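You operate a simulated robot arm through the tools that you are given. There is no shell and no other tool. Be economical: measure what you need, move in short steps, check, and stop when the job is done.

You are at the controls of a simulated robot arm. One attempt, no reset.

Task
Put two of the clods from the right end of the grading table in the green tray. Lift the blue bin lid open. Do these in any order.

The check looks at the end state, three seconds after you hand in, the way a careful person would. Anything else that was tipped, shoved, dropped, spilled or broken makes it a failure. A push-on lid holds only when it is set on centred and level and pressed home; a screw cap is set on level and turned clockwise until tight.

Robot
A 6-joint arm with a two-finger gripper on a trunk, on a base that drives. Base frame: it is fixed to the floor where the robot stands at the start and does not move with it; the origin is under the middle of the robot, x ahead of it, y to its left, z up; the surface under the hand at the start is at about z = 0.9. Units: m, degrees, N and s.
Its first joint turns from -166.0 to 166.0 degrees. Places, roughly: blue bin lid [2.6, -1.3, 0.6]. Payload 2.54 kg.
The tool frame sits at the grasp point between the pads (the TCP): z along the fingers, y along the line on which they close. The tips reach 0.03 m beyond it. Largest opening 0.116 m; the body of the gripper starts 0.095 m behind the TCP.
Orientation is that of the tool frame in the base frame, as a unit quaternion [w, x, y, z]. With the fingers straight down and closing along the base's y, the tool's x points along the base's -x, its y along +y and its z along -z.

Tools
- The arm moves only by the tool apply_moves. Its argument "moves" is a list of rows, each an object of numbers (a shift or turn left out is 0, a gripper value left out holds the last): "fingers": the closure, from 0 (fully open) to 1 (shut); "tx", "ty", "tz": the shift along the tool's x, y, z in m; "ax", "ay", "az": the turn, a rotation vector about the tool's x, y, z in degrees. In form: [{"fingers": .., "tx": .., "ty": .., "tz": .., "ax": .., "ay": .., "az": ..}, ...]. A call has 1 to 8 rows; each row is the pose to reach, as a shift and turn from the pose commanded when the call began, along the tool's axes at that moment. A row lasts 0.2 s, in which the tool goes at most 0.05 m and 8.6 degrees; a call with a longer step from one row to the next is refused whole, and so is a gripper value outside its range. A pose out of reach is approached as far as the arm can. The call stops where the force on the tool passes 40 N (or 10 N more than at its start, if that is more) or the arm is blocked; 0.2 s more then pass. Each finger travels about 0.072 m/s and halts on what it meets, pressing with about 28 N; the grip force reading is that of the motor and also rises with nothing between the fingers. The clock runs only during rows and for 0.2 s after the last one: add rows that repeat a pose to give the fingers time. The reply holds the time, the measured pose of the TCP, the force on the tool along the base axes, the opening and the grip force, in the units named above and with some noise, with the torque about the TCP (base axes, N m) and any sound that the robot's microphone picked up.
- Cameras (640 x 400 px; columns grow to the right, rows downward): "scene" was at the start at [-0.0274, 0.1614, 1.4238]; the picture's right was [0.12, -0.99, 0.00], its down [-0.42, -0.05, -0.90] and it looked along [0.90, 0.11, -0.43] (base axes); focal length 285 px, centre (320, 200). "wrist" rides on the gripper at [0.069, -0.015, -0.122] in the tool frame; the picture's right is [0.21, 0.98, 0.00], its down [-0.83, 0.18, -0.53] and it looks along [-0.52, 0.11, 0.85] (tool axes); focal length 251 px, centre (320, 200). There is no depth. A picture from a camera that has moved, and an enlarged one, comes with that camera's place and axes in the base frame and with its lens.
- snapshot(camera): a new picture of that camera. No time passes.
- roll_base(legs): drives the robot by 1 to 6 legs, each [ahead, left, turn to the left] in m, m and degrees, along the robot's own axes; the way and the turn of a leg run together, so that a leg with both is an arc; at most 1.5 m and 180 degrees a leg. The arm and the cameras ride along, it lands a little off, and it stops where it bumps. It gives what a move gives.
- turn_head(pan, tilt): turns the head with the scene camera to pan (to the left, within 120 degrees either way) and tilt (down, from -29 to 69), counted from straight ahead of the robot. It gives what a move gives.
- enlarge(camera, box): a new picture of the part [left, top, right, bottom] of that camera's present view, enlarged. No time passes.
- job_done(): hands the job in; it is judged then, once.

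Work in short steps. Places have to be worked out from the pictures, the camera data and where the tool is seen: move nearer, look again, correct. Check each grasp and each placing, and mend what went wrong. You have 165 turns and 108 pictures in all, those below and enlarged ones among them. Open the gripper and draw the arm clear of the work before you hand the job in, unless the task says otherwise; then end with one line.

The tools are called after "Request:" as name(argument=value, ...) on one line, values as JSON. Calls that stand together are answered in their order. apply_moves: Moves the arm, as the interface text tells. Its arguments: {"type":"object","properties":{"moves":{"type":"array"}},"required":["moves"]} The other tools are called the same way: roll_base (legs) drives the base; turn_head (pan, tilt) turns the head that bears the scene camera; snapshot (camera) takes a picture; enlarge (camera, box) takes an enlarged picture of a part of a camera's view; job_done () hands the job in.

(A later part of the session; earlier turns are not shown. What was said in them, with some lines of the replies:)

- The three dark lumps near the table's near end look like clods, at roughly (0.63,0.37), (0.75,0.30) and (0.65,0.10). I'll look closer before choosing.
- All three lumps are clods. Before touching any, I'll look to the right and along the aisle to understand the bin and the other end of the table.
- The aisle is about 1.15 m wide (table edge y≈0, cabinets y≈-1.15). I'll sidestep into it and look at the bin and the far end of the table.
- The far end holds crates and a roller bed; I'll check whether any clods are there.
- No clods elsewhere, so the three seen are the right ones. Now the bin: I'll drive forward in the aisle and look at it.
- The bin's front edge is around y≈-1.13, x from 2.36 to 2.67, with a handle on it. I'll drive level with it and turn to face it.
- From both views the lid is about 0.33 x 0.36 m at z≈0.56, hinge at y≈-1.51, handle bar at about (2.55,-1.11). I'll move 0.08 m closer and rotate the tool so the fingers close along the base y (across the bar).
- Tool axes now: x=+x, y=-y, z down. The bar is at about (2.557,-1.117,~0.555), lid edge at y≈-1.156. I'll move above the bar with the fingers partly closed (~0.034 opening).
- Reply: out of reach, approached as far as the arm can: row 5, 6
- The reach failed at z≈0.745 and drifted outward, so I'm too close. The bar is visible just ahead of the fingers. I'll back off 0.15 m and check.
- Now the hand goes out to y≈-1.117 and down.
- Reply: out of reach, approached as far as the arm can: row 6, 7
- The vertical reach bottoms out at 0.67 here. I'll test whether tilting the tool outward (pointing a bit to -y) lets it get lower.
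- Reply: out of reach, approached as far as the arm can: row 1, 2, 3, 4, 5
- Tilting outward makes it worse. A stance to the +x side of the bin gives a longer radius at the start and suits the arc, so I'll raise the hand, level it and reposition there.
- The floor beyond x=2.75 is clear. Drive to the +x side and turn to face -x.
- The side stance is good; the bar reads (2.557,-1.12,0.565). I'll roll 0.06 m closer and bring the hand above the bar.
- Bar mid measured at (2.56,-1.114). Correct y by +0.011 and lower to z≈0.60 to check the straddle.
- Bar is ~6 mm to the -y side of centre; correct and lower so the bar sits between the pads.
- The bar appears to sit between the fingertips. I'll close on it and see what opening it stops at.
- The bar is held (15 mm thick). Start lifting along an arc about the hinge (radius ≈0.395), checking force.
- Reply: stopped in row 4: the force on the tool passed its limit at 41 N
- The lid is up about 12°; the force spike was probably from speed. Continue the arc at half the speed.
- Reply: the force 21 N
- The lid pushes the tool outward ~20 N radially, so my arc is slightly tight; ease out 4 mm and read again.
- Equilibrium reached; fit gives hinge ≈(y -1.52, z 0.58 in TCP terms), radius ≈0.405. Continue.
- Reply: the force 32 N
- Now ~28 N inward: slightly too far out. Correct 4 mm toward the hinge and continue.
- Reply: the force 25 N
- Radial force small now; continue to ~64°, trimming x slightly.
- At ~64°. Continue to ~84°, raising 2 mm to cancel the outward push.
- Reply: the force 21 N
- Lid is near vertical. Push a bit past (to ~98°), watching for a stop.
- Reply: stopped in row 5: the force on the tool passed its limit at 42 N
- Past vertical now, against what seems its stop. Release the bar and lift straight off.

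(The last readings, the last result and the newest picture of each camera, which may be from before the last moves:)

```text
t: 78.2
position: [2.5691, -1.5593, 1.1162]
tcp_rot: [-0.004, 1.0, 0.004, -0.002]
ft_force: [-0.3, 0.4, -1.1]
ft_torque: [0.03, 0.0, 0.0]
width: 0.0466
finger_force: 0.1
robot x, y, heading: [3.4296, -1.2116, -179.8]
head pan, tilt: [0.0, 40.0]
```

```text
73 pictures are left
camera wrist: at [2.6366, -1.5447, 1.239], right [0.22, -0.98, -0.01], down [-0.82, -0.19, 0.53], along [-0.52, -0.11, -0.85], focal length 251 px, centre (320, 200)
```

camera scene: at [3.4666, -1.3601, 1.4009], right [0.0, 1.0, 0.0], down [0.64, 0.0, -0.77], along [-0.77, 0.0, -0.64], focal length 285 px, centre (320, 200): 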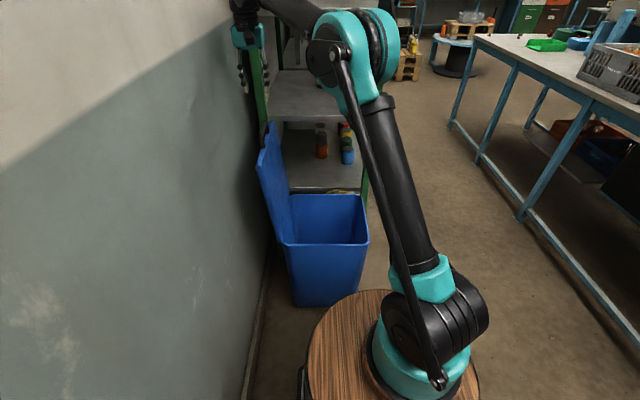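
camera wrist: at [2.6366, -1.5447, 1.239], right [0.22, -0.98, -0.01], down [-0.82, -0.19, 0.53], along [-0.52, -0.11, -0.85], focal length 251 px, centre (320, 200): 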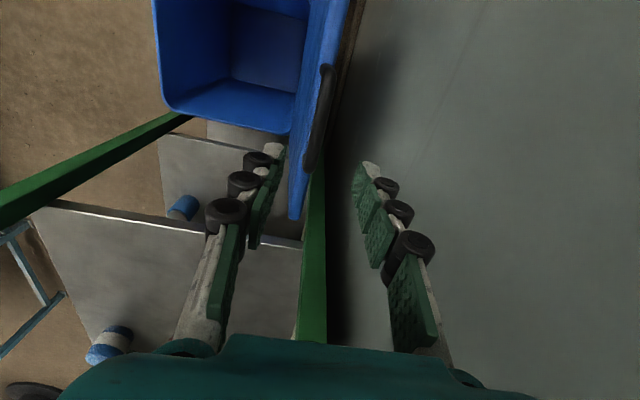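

The lid stands open on its own past vertical. Now I retract the hand toward the robot and drive back along the aisle to face the table near the clods and tray.

Request:
apply_moves(moves=[{"tz": -0.03, "tx": 0.02, "ty": -0.02}, {"tz": -0.05, "tx": 0.05, "ty": -0.05}, {"tz": -0.05, "tx": 0.085, "ty": -0.085}, {"tz": -0.05, "tx": 0.12, "ty": -0.12}, {"tz": -0.05, "tx": 0.155, "ty": -0.155}, {"tz": -0.05, "tx": 0.19, "ty": -0.19}, {"tz": -0.05, "tx": 0.225, "ty": -0.225}, {"tz": -0.05, "tx": 0.26, "ty": -0.26}])

Request:
roll_base(legs=[[0, 0.68, 0]])

```text
t: 80.0
position: [2.8256, -1.3013, 1.1677]
tcp_rot: [-0.003, 1.0, 0.003, -0.001]
ft_force: [0.1, 0.4, -0.4]
ft_torque: [-0.01, -0.09, 0.01]
width: 0.0464
finger_force: 0.1
robot x, y, heading: [3.4271, -1.2096, -179.4]
head pan, tilt: [0.0, 40.0]
```

```text
t: 82.2
position: [2.8253, -1.5115, 1.167]
tcp_rot: [-0.005, 1.0, 0.004, 0.0]
ft_force: [1.1, 0.1, 0.0]
ft_torque: [0.04, -0.01, 0.02]
width: 0.0465
finger_force: 0.1
robot x, y, heading: [3.4285, -1.4203, -179.7]
head pan, tilt: [0.0, 40.0]
stopped in leg 1: the robot was blocked; the commanded pose is now the measured one
```

My sign error: left is -y here and the base touched the wall. Go right 0.9 m instead.

Request:
roll_base(legs=[[0, -0.9, 0]])

Request:
turn_head(pan=25, tilt=35)

Request:
snapshot(camera="scene")

```text
t: 86.9
position: [2.8171, -0.6274, 1.1675]
tcp_rot: [-0.004, 1.0, 0.012, -0.002]
ft_force: [0.3, -0.2, 0.1]
ft_torque: [0.0, -0.03, 0.0]
width: 0.0463
finger_force: 0.0
robot x, y, heading: [3.4225, -0.5294, -179.0]
head pan, tilt: [0.0, 40.0]
```

```text
t: 87.8
position: [2.8179, -0.626, 1.1675]
tcp_rot: [-0.004, 1.0, 0.011, -0.001]
ft_force: [-0.8, 0.8, -0.2]
ft_torque: [-0.01, 0.0, 0.01]
width: 0.0463
finger_force: 0.1
robot x, y, heading: [3.4176, -0.5259, -179.0]
head pan, tilt: [25.0, 35.0]
```

```text
72 pictures are left
camera scene: at [3.4653, -0.7128, 1.4085], right [-0.44, 0.9, 0.0], down [0.52, 0.25, -0.82], along [-0.74, -0.36, -0.57], focal length 285 px, centre (320, 200)
```

scene: 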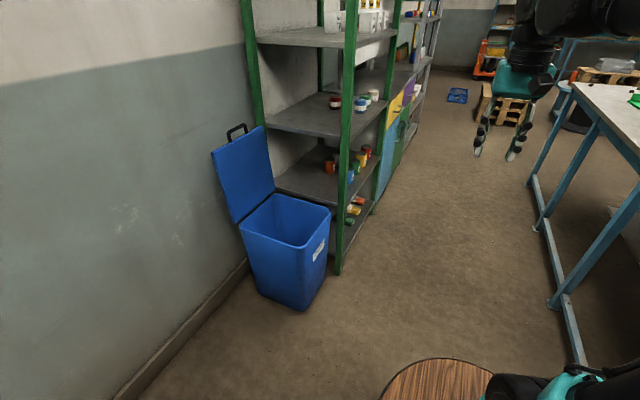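

The bin lid stays open. Drive along the aisle to x≈0.9 and turn right to face the table.

Request:
roll_base(legs=[[1.28, 0, 0], [1.24, 0, 0], [0, 0, -91]])

Request:
turn_head(pan=0, tilt=35)

Request:
snapshot(camera="scene")

Request:
snapshot(camera="wrist")

```text
t: 103.8
position: [0.8213, 0.0347, 1.1679]
tcp_rot: [-0.004, 0.718, -0.696, 0.003]
ft_force: [0.1, -0.4, -0.7]
ft_torque: [0.05, -0.05, -0.02]
width: 0.0464
finger_force: 0.1
robot x, y, heading: [0.9246, -0.5636, 91.4]
head pan, tilt: [25.0, 35.0]
```

```text
t: 104.7
position: [0.8202, 0.0358, 1.1674]
tcp_rot: [-0.004, 0.719, -0.695, 0.002]
ft_force: [0.4, 0.4, -0.1]
ft_torque: [-0.01, 0.0, -0.02]
width: 0.0464
finger_force: 0.1
robot x, y, heading: [0.923, -0.5665, 91.6]
head pan, tilt: [0.0, 35.0]
```

```text
71 pictures are left
camera scene: at [0.7781, -0.6023, 1.4085], right [1.0, 0.03, 0.0], down [0.02, -0.57, -0.82], along [-0.02, 0.82, -0.57], focal length 285 px, centre (320, 200)
```

scene: 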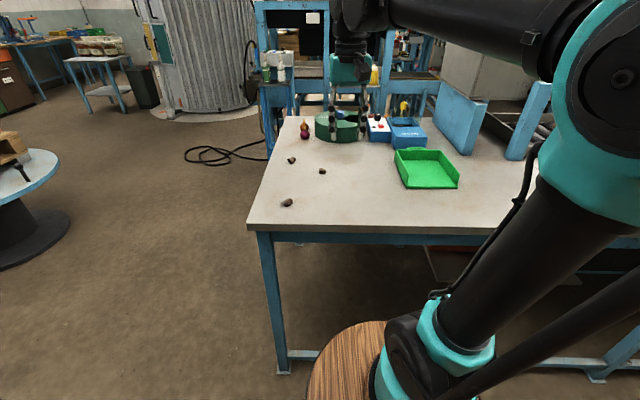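

```text
70 pictures are left
camera wrist: at [0.8366, -0.0333, 1.2909], right [-0.97, -0.25, -0.01], down [-0.21, 0.82, 0.53], along [-0.12, 0.52, -0.85], focal length 251 px, centre (320, 200)
```

wrist: 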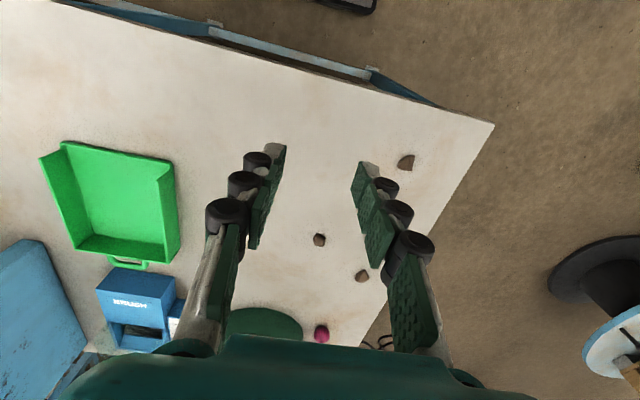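

Tool now: x→-y, y→-x, z→down. Clod C ≈(0.66,0.095), clod B ≈(0.756,0.29), tray centre ≈(1.137,0.29); all in reach. I open and move above clod C.

Request:
apply_moves(moves=[{"fingers": 0.3, "tx": -0.015, "ty": 0.04}, {"tx": -0.03, "ty": 0.08}, {"tx": -0.048, "ty": 0.12}, {"tx": -0.065, "ty": 0.158}, {"tx": -0.065, "ty": 0.158, "tz": 0.05}, {"tx": -0.065, "ty": 0.158, "tz": 0.1}, {"tx": -0.065, "ty": 0.158, "tz": 0.13}])

Request:
snapshot(camera="wrist")

```text
t: 106.3
position: [0.6619, 0.0962, 1.0388]
tcp_rot: [-0.004, 0.718, -0.696, 0.003]
ft_force: [-0.7, 0.2, 0.2]
ft_torque: [0.0, -0.03, -0.01]
width: 0.0812
finger_force: 0.1
robot x, y, heading: [0.9239, -0.568, 91.9]
head pan, tilt: [0.0, 35.0]
```

```text
69 pictures are left
camera wrist: at [0.6779, 0.0269, 1.1617], right [-0.97, -0.25, -0.01], down [-0.21, 0.82, 0.53], along [-0.12, 0.52, -0.85], focal length 251 px, centre (320, 200)
```

wrist: 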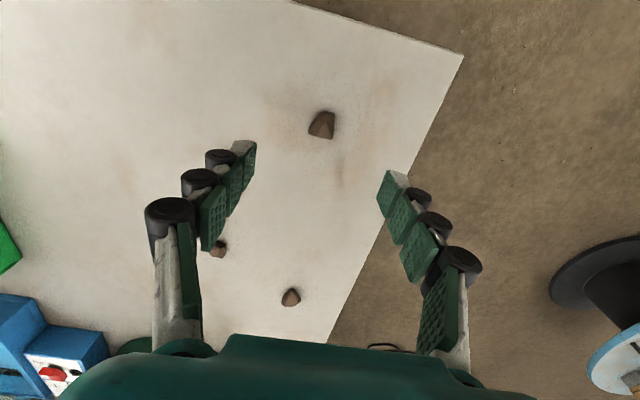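

Clod C measured at (0.662,0.094), right under the tool. Descend to TCP z≈0.95 and check.

Request:
apply_moves(moves=[{"tz": 0.03}, {"tz": 0.06}, {"tz": 0.08}, {"tz": 0.088}])

Request:
snapshot(camera="wrist")

```text
t: 107.3
position: [0.6628, 0.095, 0.9485]
tcp_rot: [-0.003, 0.718, -0.696, 0.002]
ft_force: [-0.1, 0.7, -0.3]
ft_torque: [0.01, 0.03, 0.0]
width: 0.0815
finger_force: 0.0
robot x, y, heading: [0.9238, -0.5676, 91.4]
head pan, tilt: [0.0, 35.0]
```

```text
68 pictures are left
camera wrist: at [0.6778, 0.0252, 1.0714], right [-0.97, -0.25, -0.01], down [-0.21, 0.82, 0.53], along [-0.12, 0.52, -0.85], focal length 251 px, centre (320, 200)
```

wrist: 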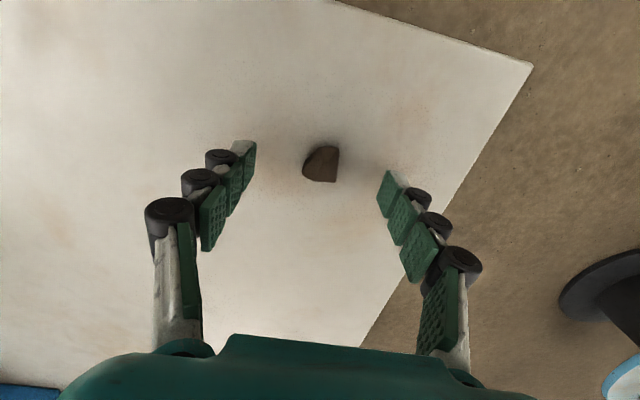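

Centred. Lower another 14 mm gently, then close.

Request:
apply_moves(moves=[{"tz": 0.007}, {"tz": 0.014}])

Request:
apply_moves(moves=[{"fingers": 0.45}, {"fingers": 0.6}, {"fingers": 0.75}, {"fingers": 0.9}, {"fingers": 1.0}, {"fingers": 1.0}])

Request:
snapshot(camera="wrist")

```text
t: 107.9
position: [0.6626, 0.0953, 0.9359]
tcp_rot: [-0.003, 0.718, -0.696, 0.002]
ft_force: [0.5, 0.3, -0.3]
ft_torque: [0.04, 0.0, 0.02]
width: 0.0812
finger_force: 0.1
robot x, y, heading: [0.9272, -0.567, 91.5]
head pan, tilt: [0.0, 35.0]
```

```text
t: 109.3
position: [0.6632, 0.0958, 0.9354]
tcp_rot: [-0.003, 0.718, -0.696, 0.002]
ft_force: [0.0, -0.9, 2.0]
ft_torque: [0.01, -0.02, 0.0]
width: 0.0245
finger_force: 28.8
robot x, y, heading: [0.9241, -0.5671, 91.6]
head pan, tilt: [0.0, 35.0]
```

```text
67 pictures are left
camera wrist: at [0.6786, 0.0268, 1.0579], right [-0.97, -0.25, -0.01], down [-0.21, 0.82, 0.53], along [-0.12, 0.52, -0.85], focal length 251 px, centre (320, 200)
```

wrist: 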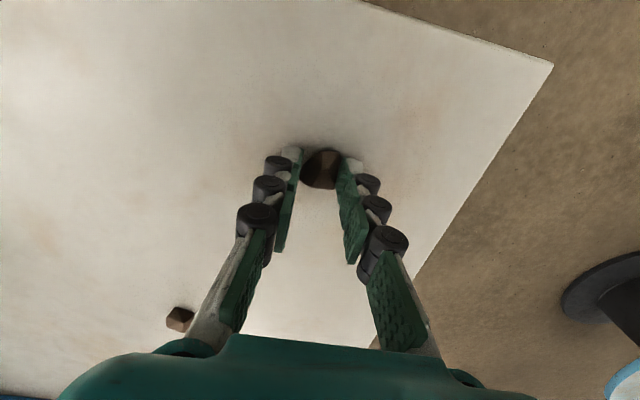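

Gripped at 24.5 mm. Lift and check it's held.

Request:
apply_moves(moves=[{"tz": -0.02}, {"tz": -0.05}, {"tz": -0.09}, {"tz": -0.13}, {"tz": -0.16}])

Request:
snapshot(camera="wrist")

```text
t: 110.5
position: [0.6637, 0.0956, 1.0972]
tcp_rot: [-0.004, 0.718, -0.696, 0.002]
ft_force: [0.7, 0.1, 0.4]
ft_torque: [-0.01, 0.02, -0.01]
width: 0.0
finger_force: 28.1
robot x, y, heading: [0.928, -0.5634, 91.3]
head pan, tilt: [0.0, 35.0]
```

```text
66 pictures are left
camera wrist: at [0.6798, 0.0258, 1.2196], right [-0.97, -0.25, -0.01], down [-0.21, 0.82, 0.53], along [-0.12, 0.52, -0.85], focal length 251 px, centre (320, 200)
```

wrist: 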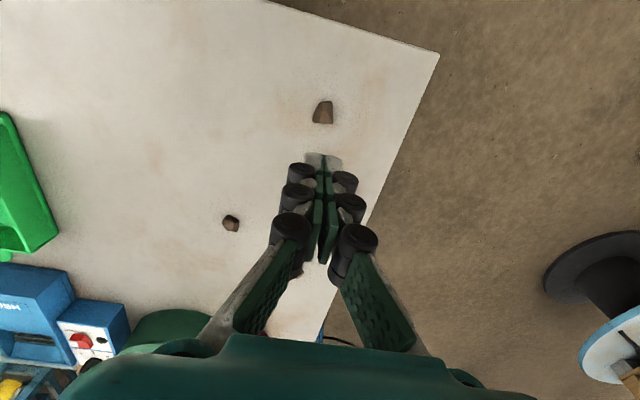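

It slipped out but the clod stayed put. Take a closer look at its shape to choose a better grip direction.

Request:
enlarge(camera="wrist", box=[270, 75, 370, 150])

Request:
enlarge(camera="scene", box=[260, 140, 350, 220])

```text
5.33 times, centred on (320, 112) of wrist
camera zoom: at [0.6798, 0.0258, 1.2196], right [-0.97, -0.25, -0.01], down [-0.21, 0.82, 0.53], along [-0.12, 0.52, -0.85], focal length 1341 px, centre (320, 667)
```

zoom: 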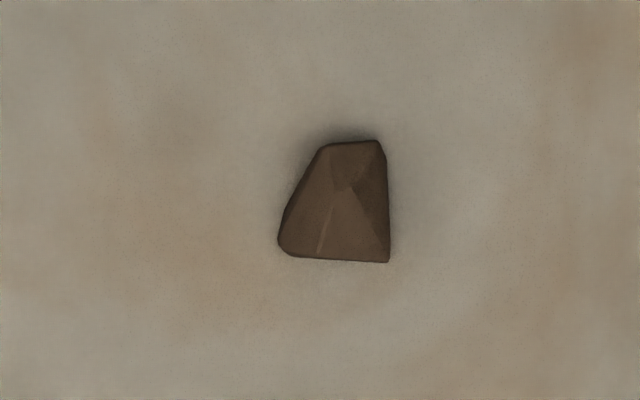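

```text
5.00 times, centred on (305, 180) of scene
camera zoom: at [0.7781, -0.6022, 1.4085], right [1.0, 0.03, 0.0], down [0.02, -0.57, -0.82], along [-0.02, 0.82, -0.57], focal length 1425 px, centre (395, 300)
```

zoom: 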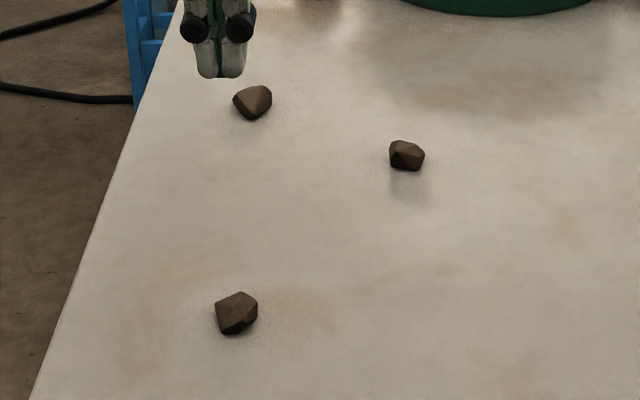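

The clod's parallel faces are roughly perpendicular to azimuth 105°, so I rotate the tool 77° about vertical to grip those, and open.

Request:
apply_moves(moves=[{"fingers": 0.4, "az": 8.5}, {"az": 17}, {"az": 25.5}, {"az": 34}, {"az": 42.5}, {"az": 51}, {"az": 59.5}, {"az": 68}])

Request:
apply_moves(moves=[{"az": 8.5}, {"az": 8.5, "tz": 0.04}, {"az": 8.5, "tz": 0.08}, {"az": 8.5, "tz": 0.12}])

Request:
snapshot(camera="wrist")

```text
t: 112.3
position: [0.6615, 0.0957, 1.0951]
tcp_rot: [0.004, -0.205, 0.979, 0.0]
ft_force: [0.3, 0.0, 0.2]
ft_torque: [0.02, -0.01, -0.01]
width: 0.0694
finger_force: 0.2
robot x, y, heading: [0.9249, -0.562, 91.6]
head pan, tilt: [0.0, 35.0]
```

```text
t: 113.3
position: [0.6603, 0.0964, 0.9764]
tcp_rot: [0.005, -0.133, 0.991, 0.0]
ft_force: [0.2, -0.7, 0.3]
ft_torque: [0.02, -0.01, 0.03]
width: 0.0695
finger_force: 0.1
robot x, y, heading: [0.9296, -0.5694, 91.5]
head pan, tilt: [0.0, 35.0]
```

```text
63 pictures are left
camera wrist: at [0.5965, 0.0627, 1.0968], right [-0.46, 0.89, 0.0], down [0.74, 0.39, 0.54], along [0.48, 0.25, -0.84], focal length 251 px, centre (320, 200)
```

wrist: 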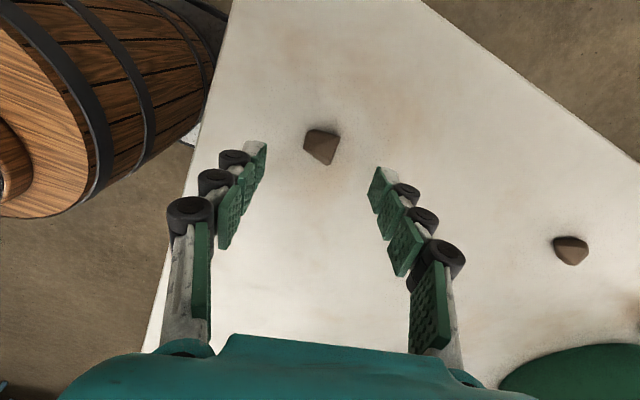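

Centred. Check the shape from this view before the descent.

Request:
enlarge(camera="wrist", box=[270, 110, 370, 185])

```text
5.33 times, centred on (320, 148) of wrist
camera zoom: at [0.5965, 0.0627, 1.0968], right [-0.46, 0.89, 0.0], down [0.74, 0.39, 0.54], along [0.48, 0.25, -0.84], focal length 1341 px, centre (320, 480)
```

zoom: 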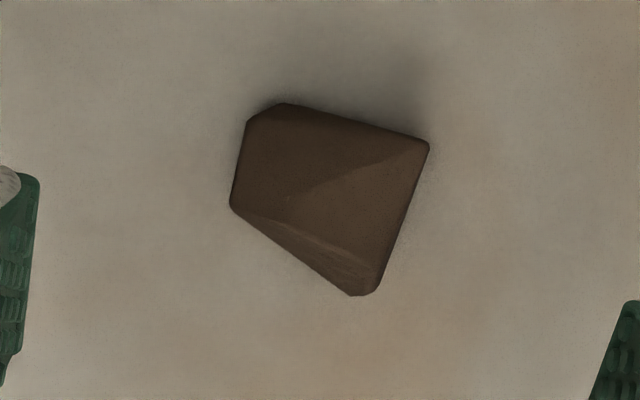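

The faces are already aligned with the closing axis. Descend to ~0.930, then close.

Request:
apply_moves(moves=[{"tx": 0.002, "tz": 0.025}, {"tx": 0.002, "tz": 0.036}, {"tx": 0.002, "tz": 0.042}, {"tx": 0.002, "tz": 0.046}])

Request:
apply_moves(moves=[{"tz": 0.002}, {"tz": 0.003}])

```text
t: 114.3
position: [0.66, 0.0957, 0.9298]
tcp_rot: [0.004, -0.133, 0.991, 0.0]
ft_force: [0.0, -0.2, -0.4]
ft_torque: [-0.03, 0.02, -0.04]
width: 0.0692
finger_force: 0.1
robot x, y, heading: [0.9266, -0.5697, 91.7]
head pan, tilt: [0.0, 35.0]
```

```text
t: 114.9
position: [0.6607, 0.0951, 0.9264]
tcp_rot: [0.005, -0.133, 0.991, 0.0]
ft_force: [0.6, 0.6, 7.6]
ft_torque: [0.03, 0.11, -0.02]
width: 0.0702
finger_force: 0.7
robot x, y, heading: [0.9246, -0.565, 91.5]
head pan, tilt: [0.0, 35.0]
```

Tips touch the table at TCP 0.927. Back off 1.5 mm and close.

Request:
apply_moves(moves=[{"tz": -0.0015, "fingers": 0.55}, {"tz": -0.0015, "fingers": 0.7}, {"tz": -0.0015, "fingers": 0.85}, {"tz": -0.0015, "fingers": 1.0}, {"tz": -0.0015, "fingers": 1.0}, {"tz": -0.0015, "fingers": 1.0}])

Request:
apply_moves(moves=[{"tz": -0.01}, {"tz": -0.025}, {"tz": -0.05}])

Request:
snapshot(camera="wrist")

```text
t: 115.4
position: [0.6606, 0.0945, 0.9302]
tcp_rot: [0.005, -0.132, 0.991, 0.001]
ft_force: [0.9, -1.2, 28.2]
ft_torque: [-0.09, 0.28, 0.0]
width: 0.0252
finger_force: 23.9
robot x, y, heading: [0.9269, -0.5647, 91.5]
head pan, tilt: [0.0, 35.0]
stopped in row 2: the force on the tool passed its limit at 53 N (the readings are from after the stop); the commanded pose is now the measured one
```

```text
t: 116.2
position: [0.6592, 0.0954, 0.9791]
tcp_rot: [0.005, -0.133, 0.991, 0.0]
ft_force: [0.3, -0.3, -0.4]
ft_torque: [-0.02, -0.02, -0.02]
width: 0.035
finger_force: 0.1
robot x, y, heading: [0.9276, -0.5678, 91.4]
head pan, tilt: [0.0, 35.0]
```

```text
61 pictures are left
camera wrist: at [0.5961, 0.0613, 1.1005], right [-0.46, 0.89, 0.0], down [0.74, 0.39, 0.54], along [0.48, 0.25, -0.84], focal length 251 px, centre (320, 200)
```

wrist: 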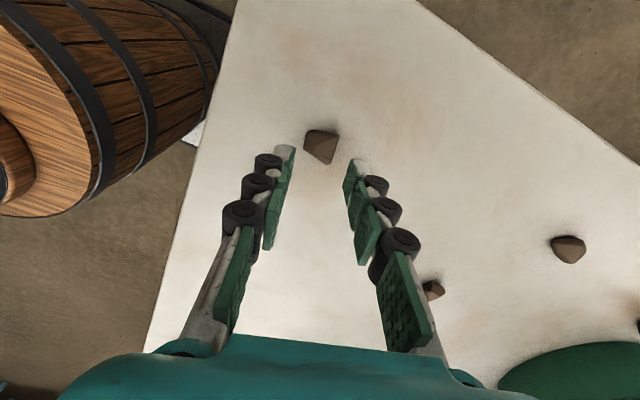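

Fingertips dip as they close, which caused the table contact. Pre-set the opening to ~0.044, descend to 0.934, then close.

Request:
apply_moves(moves=[{"fingers": 0.62}, {"fingers": 0.62, "tz": 0.025}, {"fingers": 0.62, "tz": 0.04}, {"fingers": 0.62, "tz": 0.046}])

Request:
apply_moves(moves=[{"fingers": 0.75}, {"fingers": 0.85}, {"fingers": 1.0}, {"fingers": 1.0}])

Request:
snapshot(camera="wrist")

```text
t: 117.2
position: [0.6614, 0.0948, 0.9335]
tcp_rot: [0.004, -0.133, 0.991, 0.0]
ft_force: [0.6, 0.8, -0.2]
ft_torque: [0.01, 0.0, -0.03]
width: 0.0445
finger_force: 0.0
robot x, y, heading: [0.9255, -0.5664, 91.9]
head pan, tilt: [0.0, 35.0]
```

```text
t: 118.2
position: [0.6605, 0.0944, 0.9326]
tcp_rot: [0.005, -0.134, 0.991, 0.0]
ft_force: [0.5, 0.1, -0.6]
ft_torque: [0.06, 0.01, -0.01]
width: 0.0249
finger_force: 27.8
robot x, y, heading: [0.9233, -0.5654, 91.6]
head pan, tilt: [0.0, 35.0]
```

```text
60 pictures are left
camera wrist: at [0.5963, 0.061, 1.0546], right [-0.46, 0.89, 0.0], down [0.74, 0.39, 0.54], along [0.48, 0.25, -0.84], focal length 251 px, centre (320, 200)
```

wrist: 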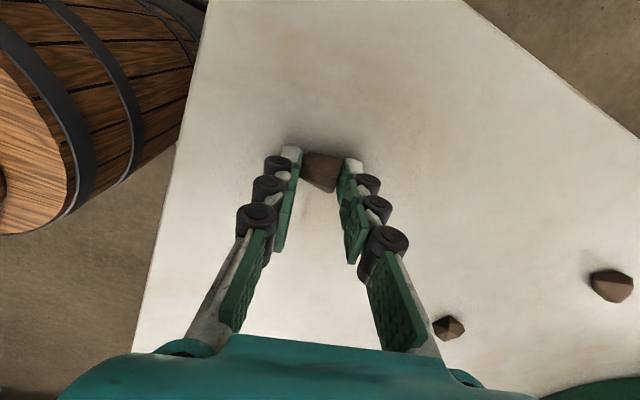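

Grip at 24.9 mm with good force and no table contact. Lift slowly and check the width.

Request:
apply_moves(moves=[{"tz": -0.005}, {"tz": -0.015}, {"tz": -0.03}, {"tz": -0.045}, {"tz": -0.06}])

```text
t: 119.4
position: [0.6599, 0.0961, 0.9914]
tcp_rot: [0.004, -0.133, 0.991, 0.0]
ft_force: [-1.1, 0.1, 0.9]
ft_torque: [0.0, 0.01, -0.01]
width: 0.0249
finger_force: 28.3
robot x, y, heading: [0.9247, -0.5697, 91.9]
head pan, tilt: [0.0, 35.0]
```

Held (24.9 mm). Raise and carry toward above the tray (≈(1.13,0.29)).

Request:
apply_moves(moves=[{"tz": -0.045}, {"tz": -0.09}, {"tz": -0.09, "tx": -0.046, "ty": 0.006}, {"tz": -0.09, "tx": -0.092, "ty": 0.011}, {"tz": -0.09, "tx": -0.138, "ty": 0.017}, {"tz": -0.09, "tx": -0.184, "ty": 0.022}, {"tz": -0.09, "tx": -0.23, "ty": 0.028}, {"tz": -0.09, "tx": -0.276, "ty": 0.033}])

Request:
apply_moves(moves=[{"tx": -0.046, "ty": 0.006}, {"tx": -0.092, "ty": 0.011}, {"tx": -0.138, "ty": 0.017}, {"tx": -0.184, "ty": 0.022}, {"tx": -0.2, "ty": 0.026}])

Request:
snapshot(camera="wrist")

Request:
snapshot(camera="scene")

```text
t: 121.2
position: [0.9155, 0.1999, 1.0886]
tcp_rot: [0.004, -0.134, 0.991, 0.001]
ft_force: [0.3, 0.2, -0.7]
ft_torque: [0.05, -0.06, 0.0]
width: 0.0248
finger_force: 27.9
robot x, y, heading: [0.9222, -0.5667, 91.7]
head pan, tilt: [0.0, 35.0]
```

```text
t: 122.4
position: [1.1047, 0.2777, 1.0897]
tcp_rot: [0.004, -0.132, 0.991, 0.0]
ft_force: [0.0, -0.5, -0.3]
ft_torque: [0.03, -0.02, 0.01]
width: 0.0248
finger_force: 28.1
robot x, y, heading: [0.9249, -0.5668, 91.8]
head pan, tilt: [0.0, 35.0]
```

```text
59 pictures are left
camera wrist: at [1.0397, 0.2447, 1.2113], right [-0.46, 0.89, 0.0], down [0.74, 0.39, 0.54], along [0.48, 0.25, -0.84], focal length 251 px, centre (320, 200)
```

wrist: 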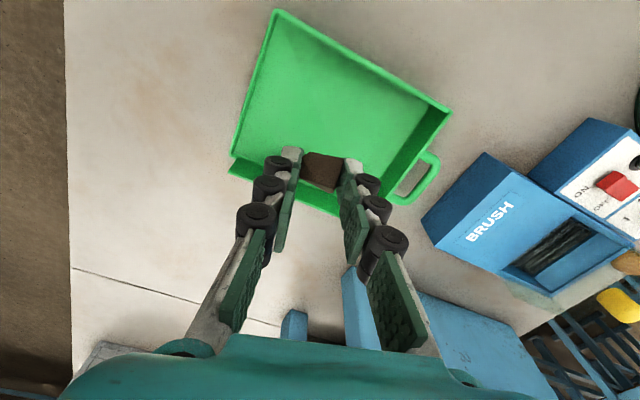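

```text
58 pictures are left
camera scene: at [0.7781, -0.6024, 1.4085], right [1.0, 0.03, 0.0], down [0.02, -0.57, -0.82], along [-0.02, 0.82, -0.57], focal length 285 px, centre (320, 200)
```

scene: 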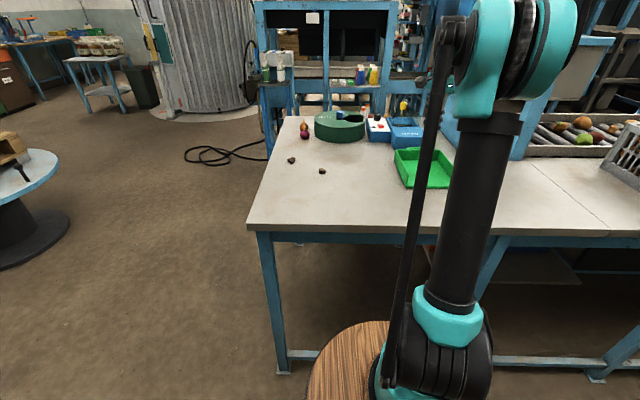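

Tray spans x≈1.035–1.23, y≈0.20–0.39, open on the -y side. Move to (1.15,0.295) and lower the clod to just above the tray floor.

Request:
apply_moves(moves=[{"tx": -0.046, "ty": 0.004}, {"tx": -0.046, "ty": 0.004, "tz": 0.04}, {"tx": -0.046, "ty": 0.004, "tz": 0.08}, {"tx": -0.046, "ty": 0.004, "tz": 0.11}, {"tx": -0.046, "ty": 0.004, "tz": 0.13}, {"tx": -0.046, "ty": 0.004, "tz": 0.138}])

Request:
snapshot(camera="wrist")

```text
t: 123.8
position: [1.1469, 0.293, 0.9488]
tcp_rot: [0.005, -0.132, 0.991, 0.001]
ft_force: [0.1, -0.3, -0.3]
ft_torque: [-0.01, -0.01, -0.03]
width: 0.0249
finger_force: 27.2
robot x, y, heading: [0.925, -0.5631, 91.5]
head pan, tilt: [0.0, 35.0]
```

```text
57 pictures are left
camera wrist: at [1.083, 0.2594, 1.0706], right [-0.46, 0.89, 0.0], down [0.74, 0.39, 0.54], along [0.48, 0.25, -0.84], focal length 251 px, centre (320, 200)
```

wrist: 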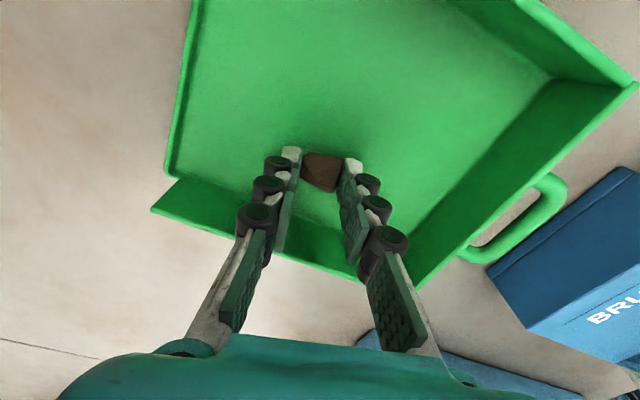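

The clod is well inside the tray. Lower 5 mm more, open slightly, and lift.

Request:
apply_moves(moves=[{"tz": 0.003}, {"tz": 0.006}, {"tz": 0.006, "fingers": 0.7}, {"tz": 0.006, "fingers": 0.58}, {"tz": 0.006, "fingers": 0.58}])

Request:
apply_moves(moves=[{"tz": -0.03}, {"tz": -0.07}, {"tz": -0.11}, {"tz": -0.15}])

Request:
snapshot(camera="wrist")

```text
t: 125.0
position: [1.1469, 0.2945, 0.9431]
tcp_rot: [0.005, -0.134, 0.991, -0.001]
ft_force: [0.4, -0.3, 1.0]
ft_torque: [0.01, 0.0, -0.03]
width: 0.0488
finger_force: 0.1
robot x, y, heading: [0.9235, -0.5657, 91.6]
head pan, tilt: [0.0, 35.0]
```

```text
t: 126.0
position: [1.1451, 0.2923, 1.0932]
tcp_rot: [0.005, -0.133, 0.991, 0.001]
ft_force: [0.1, 0.5, -0.6]
ft_torque: [0.0, -0.03, 0.0]
width: 0.0486
finger_force: 0.0
robot x, y, heading: [0.9243, -0.5669, 91.8]
head pan, tilt: [0.0, 35.0]
```

```text
56 pictures are left
camera wrist: at [1.0818, 0.2599, 1.2157], right [-0.46, 0.89, 0.0], down [0.74, 0.39, 0.54], along [0.48, 0.25, -0.84], focal length 251 px, centre (320, 200)
```

wrist: 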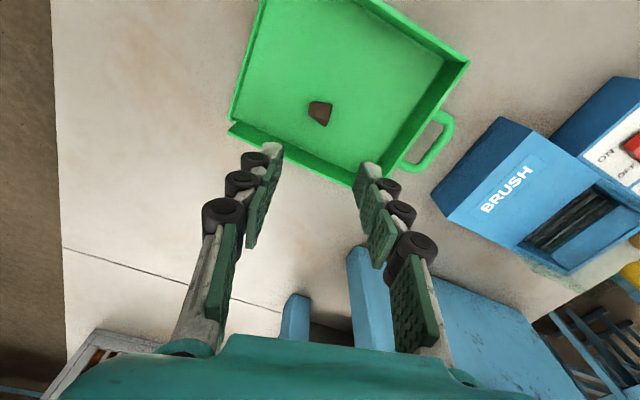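

First clod is in the tray. Now go above clod B at ≈(0.757,0.289).

Request:
apply_moves(moves=[{"tx": 0.045, "ty": 0.012}, {"tx": 0.09, "ty": 0.024}, {"tx": 0.135, "ty": 0.036}, {"tx": 0.18, "ty": 0.048}, {"tx": 0.225, "ty": 0.06}, {"tx": 0.27, "ty": 0.072}, {"tx": 0.315, "ty": 0.084}, {"tx": 0.36, "ty": 0.096}])

Request:
apply_moves(moves=[{"tx": 0.014, "ty": 0.003}, {"tx": 0.014, "ty": 0.003, "tz": 0.04}, {"tx": 0.014, "ty": 0.003, "tz": 0.08}])

Request:
snapshot(camera="wrist")

```text
t: 127.8
position: [0.7728, 0.2922, 1.0891]
tcp_rot: [0.005, -0.133, 0.991, -0.001]
ft_force: [1.0, 0.2, 0.5]
ft_torque: [-0.01, 0.03, 0.0]
width: 0.0486
finger_force: 0.1
robot x, y, heading: [0.927, -0.5622, 91.8]
head pan, tilt: [0.0, 35.0]
```

```text
t: 128.6
position: [0.7576, 0.2929, 1.0085]
tcp_rot: [0.005, -0.133, 0.991, 0.0]
ft_force: [-0.1, -0.6, 0.4]
ft_torque: [0.01, -0.01, 0.0]
width: 0.0486
finger_force: 0.1
robot x, y, heading: [0.9217, -0.5673, 91.7]
head pan, tilt: [0.0, 35.0]
```

```text
55 pictures are left
camera wrist: at [0.6942, 0.2601, 1.1308], right [-0.46, 0.89, 0.0], down [0.74, 0.39, 0.54], along [0.48, 0.25, -0.84], focal length 251 px, centre (320, 200)
```

wrist: 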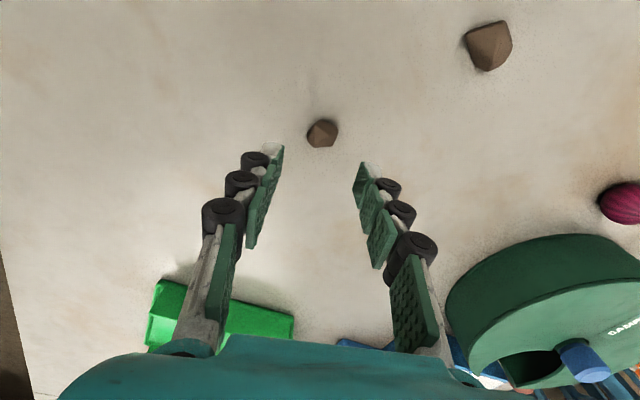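

Clod B is right under the TCP at (0.756,0.294). Check its shape for grip direction.

Request:
enlarge(camera="wrist", box=[280, 103, 360, 163])

```text
6.67 times, centred on (320, 133) of wrist
camera zoom: at [0.6942, 0.2601, 1.1308], right [-0.46, 0.89, 0.0], down [0.74, 0.39, 0.54], along [0.48, 0.25, -0.84], focal length 1676 px, centre (320, 647)
```

zoom: 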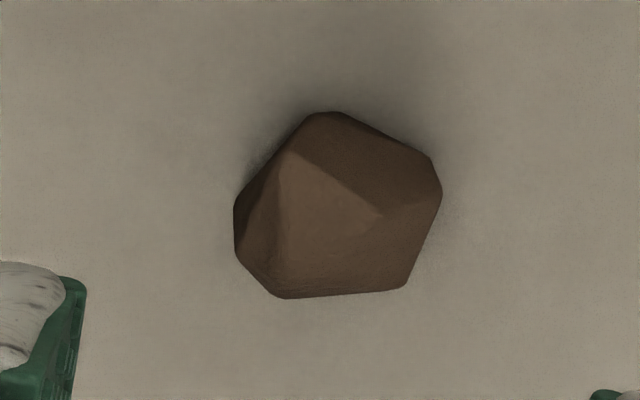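

It is roughly pentagonal; a ~10° rotation aligns better with its right face. Rotate, descend to 0.933, close.

Request:
apply_moves(moves=[{"az": 6, "tz": 0.02}, {"az": 10, "tz": 0.045}, {"az": 10, "tz": 0.065}, {"az": 10, "tz": 0.075}])

Request:
apply_moves(moves=[{"fingers": 0.7}, {"fingers": 0.8}, {"fingers": 0.9}, {"fingers": 1.0}, {"fingers": 1.0}])

Request:
apply_moves(moves=[{"tz": -0.005}, {"tz": -0.015}, {"tz": -0.03}, {"tz": -0.045}, {"tz": -0.06}])

Request:
snapshot(camera="wrist")

```text
t: 129.6
position: [0.7614, 0.2921, 0.9331]
tcp_rot: [0.004, -0.046, 0.999, 0.0]
ft_force: [0.8, 0.3, 0.2]
ft_torque: [-0.02, -0.01, -0.03]
width: 0.0485
finger_force: 0.1
robot x, y, heading: [0.9257, -0.5658, 91.5]
head pan, tilt: [0.0, 35.0]
```

```text
t: 130.8
position: [0.7603, 0.2917, 0.9341]
tcp_rot: [0.005, -0.046, 0.999, 0.0]
ft_force: [0.4, 0.0, -0.7]
ft_torque: [0.04, 0.01, -0.01]
width: 0.0232
finger_force: 27.7
robot x, y, heading: [0.9275, -0.5647, 91.6]
head pan, tilt: [0.0, 35.0]
```

```text
t: 132.0
position: [0.7592, 0.2898, 0.9938]
tcp_rot: [0.004, -0.046, 0.999, 0.001]
ft_force: [0.9, -0.3, 0.5]
ft_torque: [0.03, -0.02, -0.01]
width: 0.0229
finger_force: 27.9
robot x, y, heading: [0.9221, -0.5665, 91.5]
head pan, tilt: [0.0, 35.0]
```

```text
53 pictures are left
camera wrist: at [0.6914, 0.2683, 1.116], right [-0.3, 0.95, 0.0], down [0.8, 0.26, 0.54], along [0.52, 0.16, -0.84], focal length 251 px, centre (320, 200)
```

wrist: 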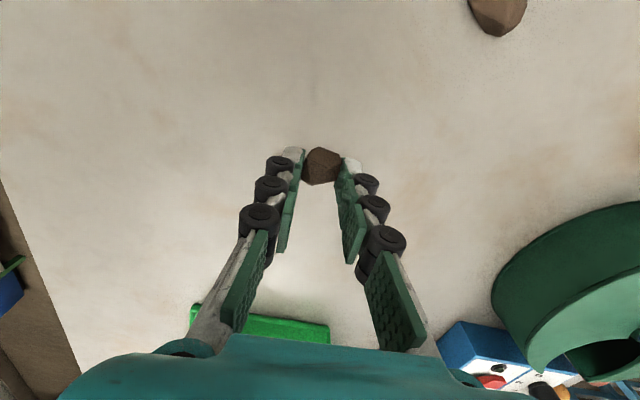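

Held (23 mm). Raise and carry to the tray at about (1.09,0.30), beside the first clod.

Request:
apply_moves(moves=[{"tz": -0.045}, {"tz": -0.09}, {"tz": -0.09, "tx": -0.047, "ty": -0.003}, {"tz": -0.09, "tx": -0.094, "ty": -0.006}, {"tz": -0.09, "tx": -0.141, "ty": -0.009}, {"tz": -0.09, "tx": -0.188, "ty": -0.012}, {"tz": -0.09, "tx": -0.235, "ty": -0.015}, {"tz": -0.09, "tx": -0.282, "ty": -0.018}])

Request:
apply_moves(moves=[{"tx": -0.046, "ty": -0.002}, {"tx": -0.046, "ty": -0.002, "tz": 0.04}, {"tx": -0.046, "ty": -0.002, "tz": 0.08}, {"tx": -0.046, "ty": -0.002, "tz": 0.115}, {"tx": -0.046, "ty": -0.002, "tz": 0.13}])

Request:
snapshot(camera="wrist")

```text
t: 133.8
position: [1.0385, 0.3008, 1.0867]
tcp_rot: [0.005, -0.046, 0.999, -0.001]
ft_force: [-0.8, 0.4, -0.1]
ft_torque: [0.04, -0.05, -0.04]
width: 0.023
finger_force: 27.9
robot x, y, heading: [0.928, -0.5664, 91.7]
head pan, tilt: [0.0, 35.0]
```

```text
t: 135.0
position: [1.0883, 0.304, 0.9569]
tcp_rot: [0.004, -0.047, 0.999, 0.001]
ft_force: [1.2, -0.8, -0.2]
ft_torque: [0.02, -0.02, 0.02]
width: 0.0226
finger_force: 27.3
robot x, y, heading: [0.9266, -0.5669, 91.3]
head pan, tilt: [0.0, 35.0]
```

```text
52 pictures are left
camera wrist: at [1.02, 0.2816, 1.0795], right [-0.3, 0.95, 0.0], down [0.8, 0.26, 0.54], along [0.52, 0.16, -0.84], focal length 251 px, centre (320, 200)
```

wrist: 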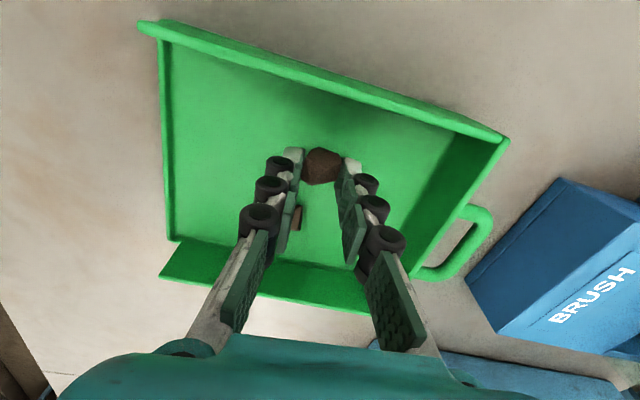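

Over the tray interior, clear of the walls. Lower to ~0.943 and release.

Request:
apply_moves(moves=[{"tz": 0.007}, {"tz": 0.0135}, {"tz": 0.0135, "fingers": 0.7}, {"tz": 0.0135, "fingers": 0.6}, {"tz": 0.0135, "fingers": 0.6}])

Request:
apply_moves(moves=[{"tz": -0.03}, {"tz": -0.07}, {"tz": -0.11}, {"tz": -0.15}, {"tz": -0.18}])

Request:
snapshot(camera="wrist")

```text
t: 136.2
position: [1.0873, 0.3029, 0.9434]
tcp_rot: [0.005, -0.046, 0.999, 0.0]
ft_force: [-0.3, 0.3, 0.7]
ft_torque: [0.02, 0.0, -0.03]
width: 0.0467
finger_force: 0.0
robot x, y, heading: [0.927, -0.5635, 91.7]
head pan, tilt: [0.0, 35.0]
```

```text
t: 137.4
position: [1.0868, 0.3001, 1.1244]
tcp_rot: [0.004, -0.046, 0.999, 0.0]
ft_force: [0.0, -0.7, 0.6]
ft_torque: [-0.01, 0.01, -0.03]
width: 0.0464
finger_force: 0.0
robot x, y, heading: [0.9245, -0.5673, 91.5]
head pan, tilt: [0.0, 35.0]
```

```text
51 pictures are left
camera wrist: at [1.0183, 0.2792, 1.2459], right [-0.3, 0.95, 0.0], down [0.8, 0.26, 0.54], along [0.52, 0.16, -0.84], focal length 251 px, centre (320, 200)
```

wrist: 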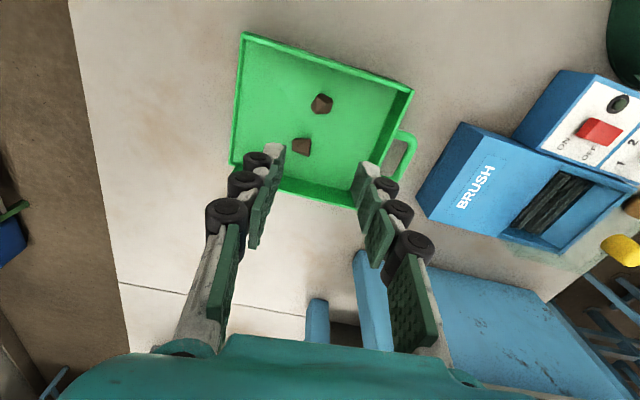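

Both clods are in the tray. Open the gripper, draw the arm back, and check the bin from here.

Request:
apply_moves(moves=[{"fingers": 0.3, "tz": -0.03}, {"fingers": 0.0, "tz": -0.06, "ty": -0.03}, {"tz": -0.06, "ty": -0.075}, {"tz": -0.06, "ty": -0.12}, {"tz": -0.06, "ty": -0.165}, {"tz": -0.06, "ty": -0.21}, {"tz": -0.06, "ty": -0.25}])

Request:
turn_head(pan=-115, tilt=20)

Request:
snapshot(camera="scene")

```text
t: 139.0
position: [1.1109, 0.0549, 1.1828]
tcp_rot: [0.004, -0.046, 0.999, 0.001]
ft_force: [-0.2, 0.1, -0.9]
ft_torque: [-0.03, 0.03, 0.03]
width: 0.1161
finger_force: 0.0
robot x, y, heading: [0.9274, -0.5651, 91.5]
head pan, tilt: [0.0, 35.0]
```

```text
t: 141.0
position: [1.1102, 0.0552, 1.1827]
tcp_rot: [0.005, -0.046, 0.999, 0.001]
ft_force: [-0.5, 0.3, 0.4]
ft_torque: [0.01, -0.02, -0.02]
width: 0.116
finger_force: 0.2
robot x, y, heading: [0.9238, -0.5636, 91.5]
head pan, tilt: [-115.0, 20.0]
```

```text
50 pictures are left
camera scene: at [0.8663, -0.7272, 1.4323], right [-0.4, -0.92, 0.0], down [-0.31, 0.14, -0.94], along [0.86, -0.37, -0.34], focal length 285 px, centre (320, 200)
```

scene: 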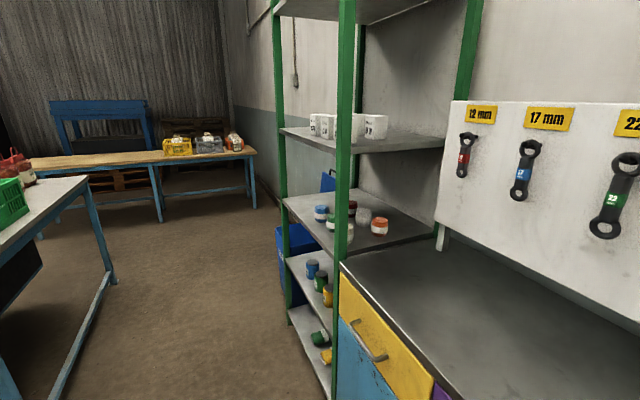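

The lid is still upright behind the shelf, both clods lie in the tray, and the arm is open and clear.

Request:
job_done()

```text
The job is handed in.
```

I put two clods in the green tray and lifted the blue bin lid open. The lid is resting slightly past vertical, and the arm is open and clear of the work. While driving, the base touched the wall beside the bin once; I saw nothing moved in the pictures afterwards.
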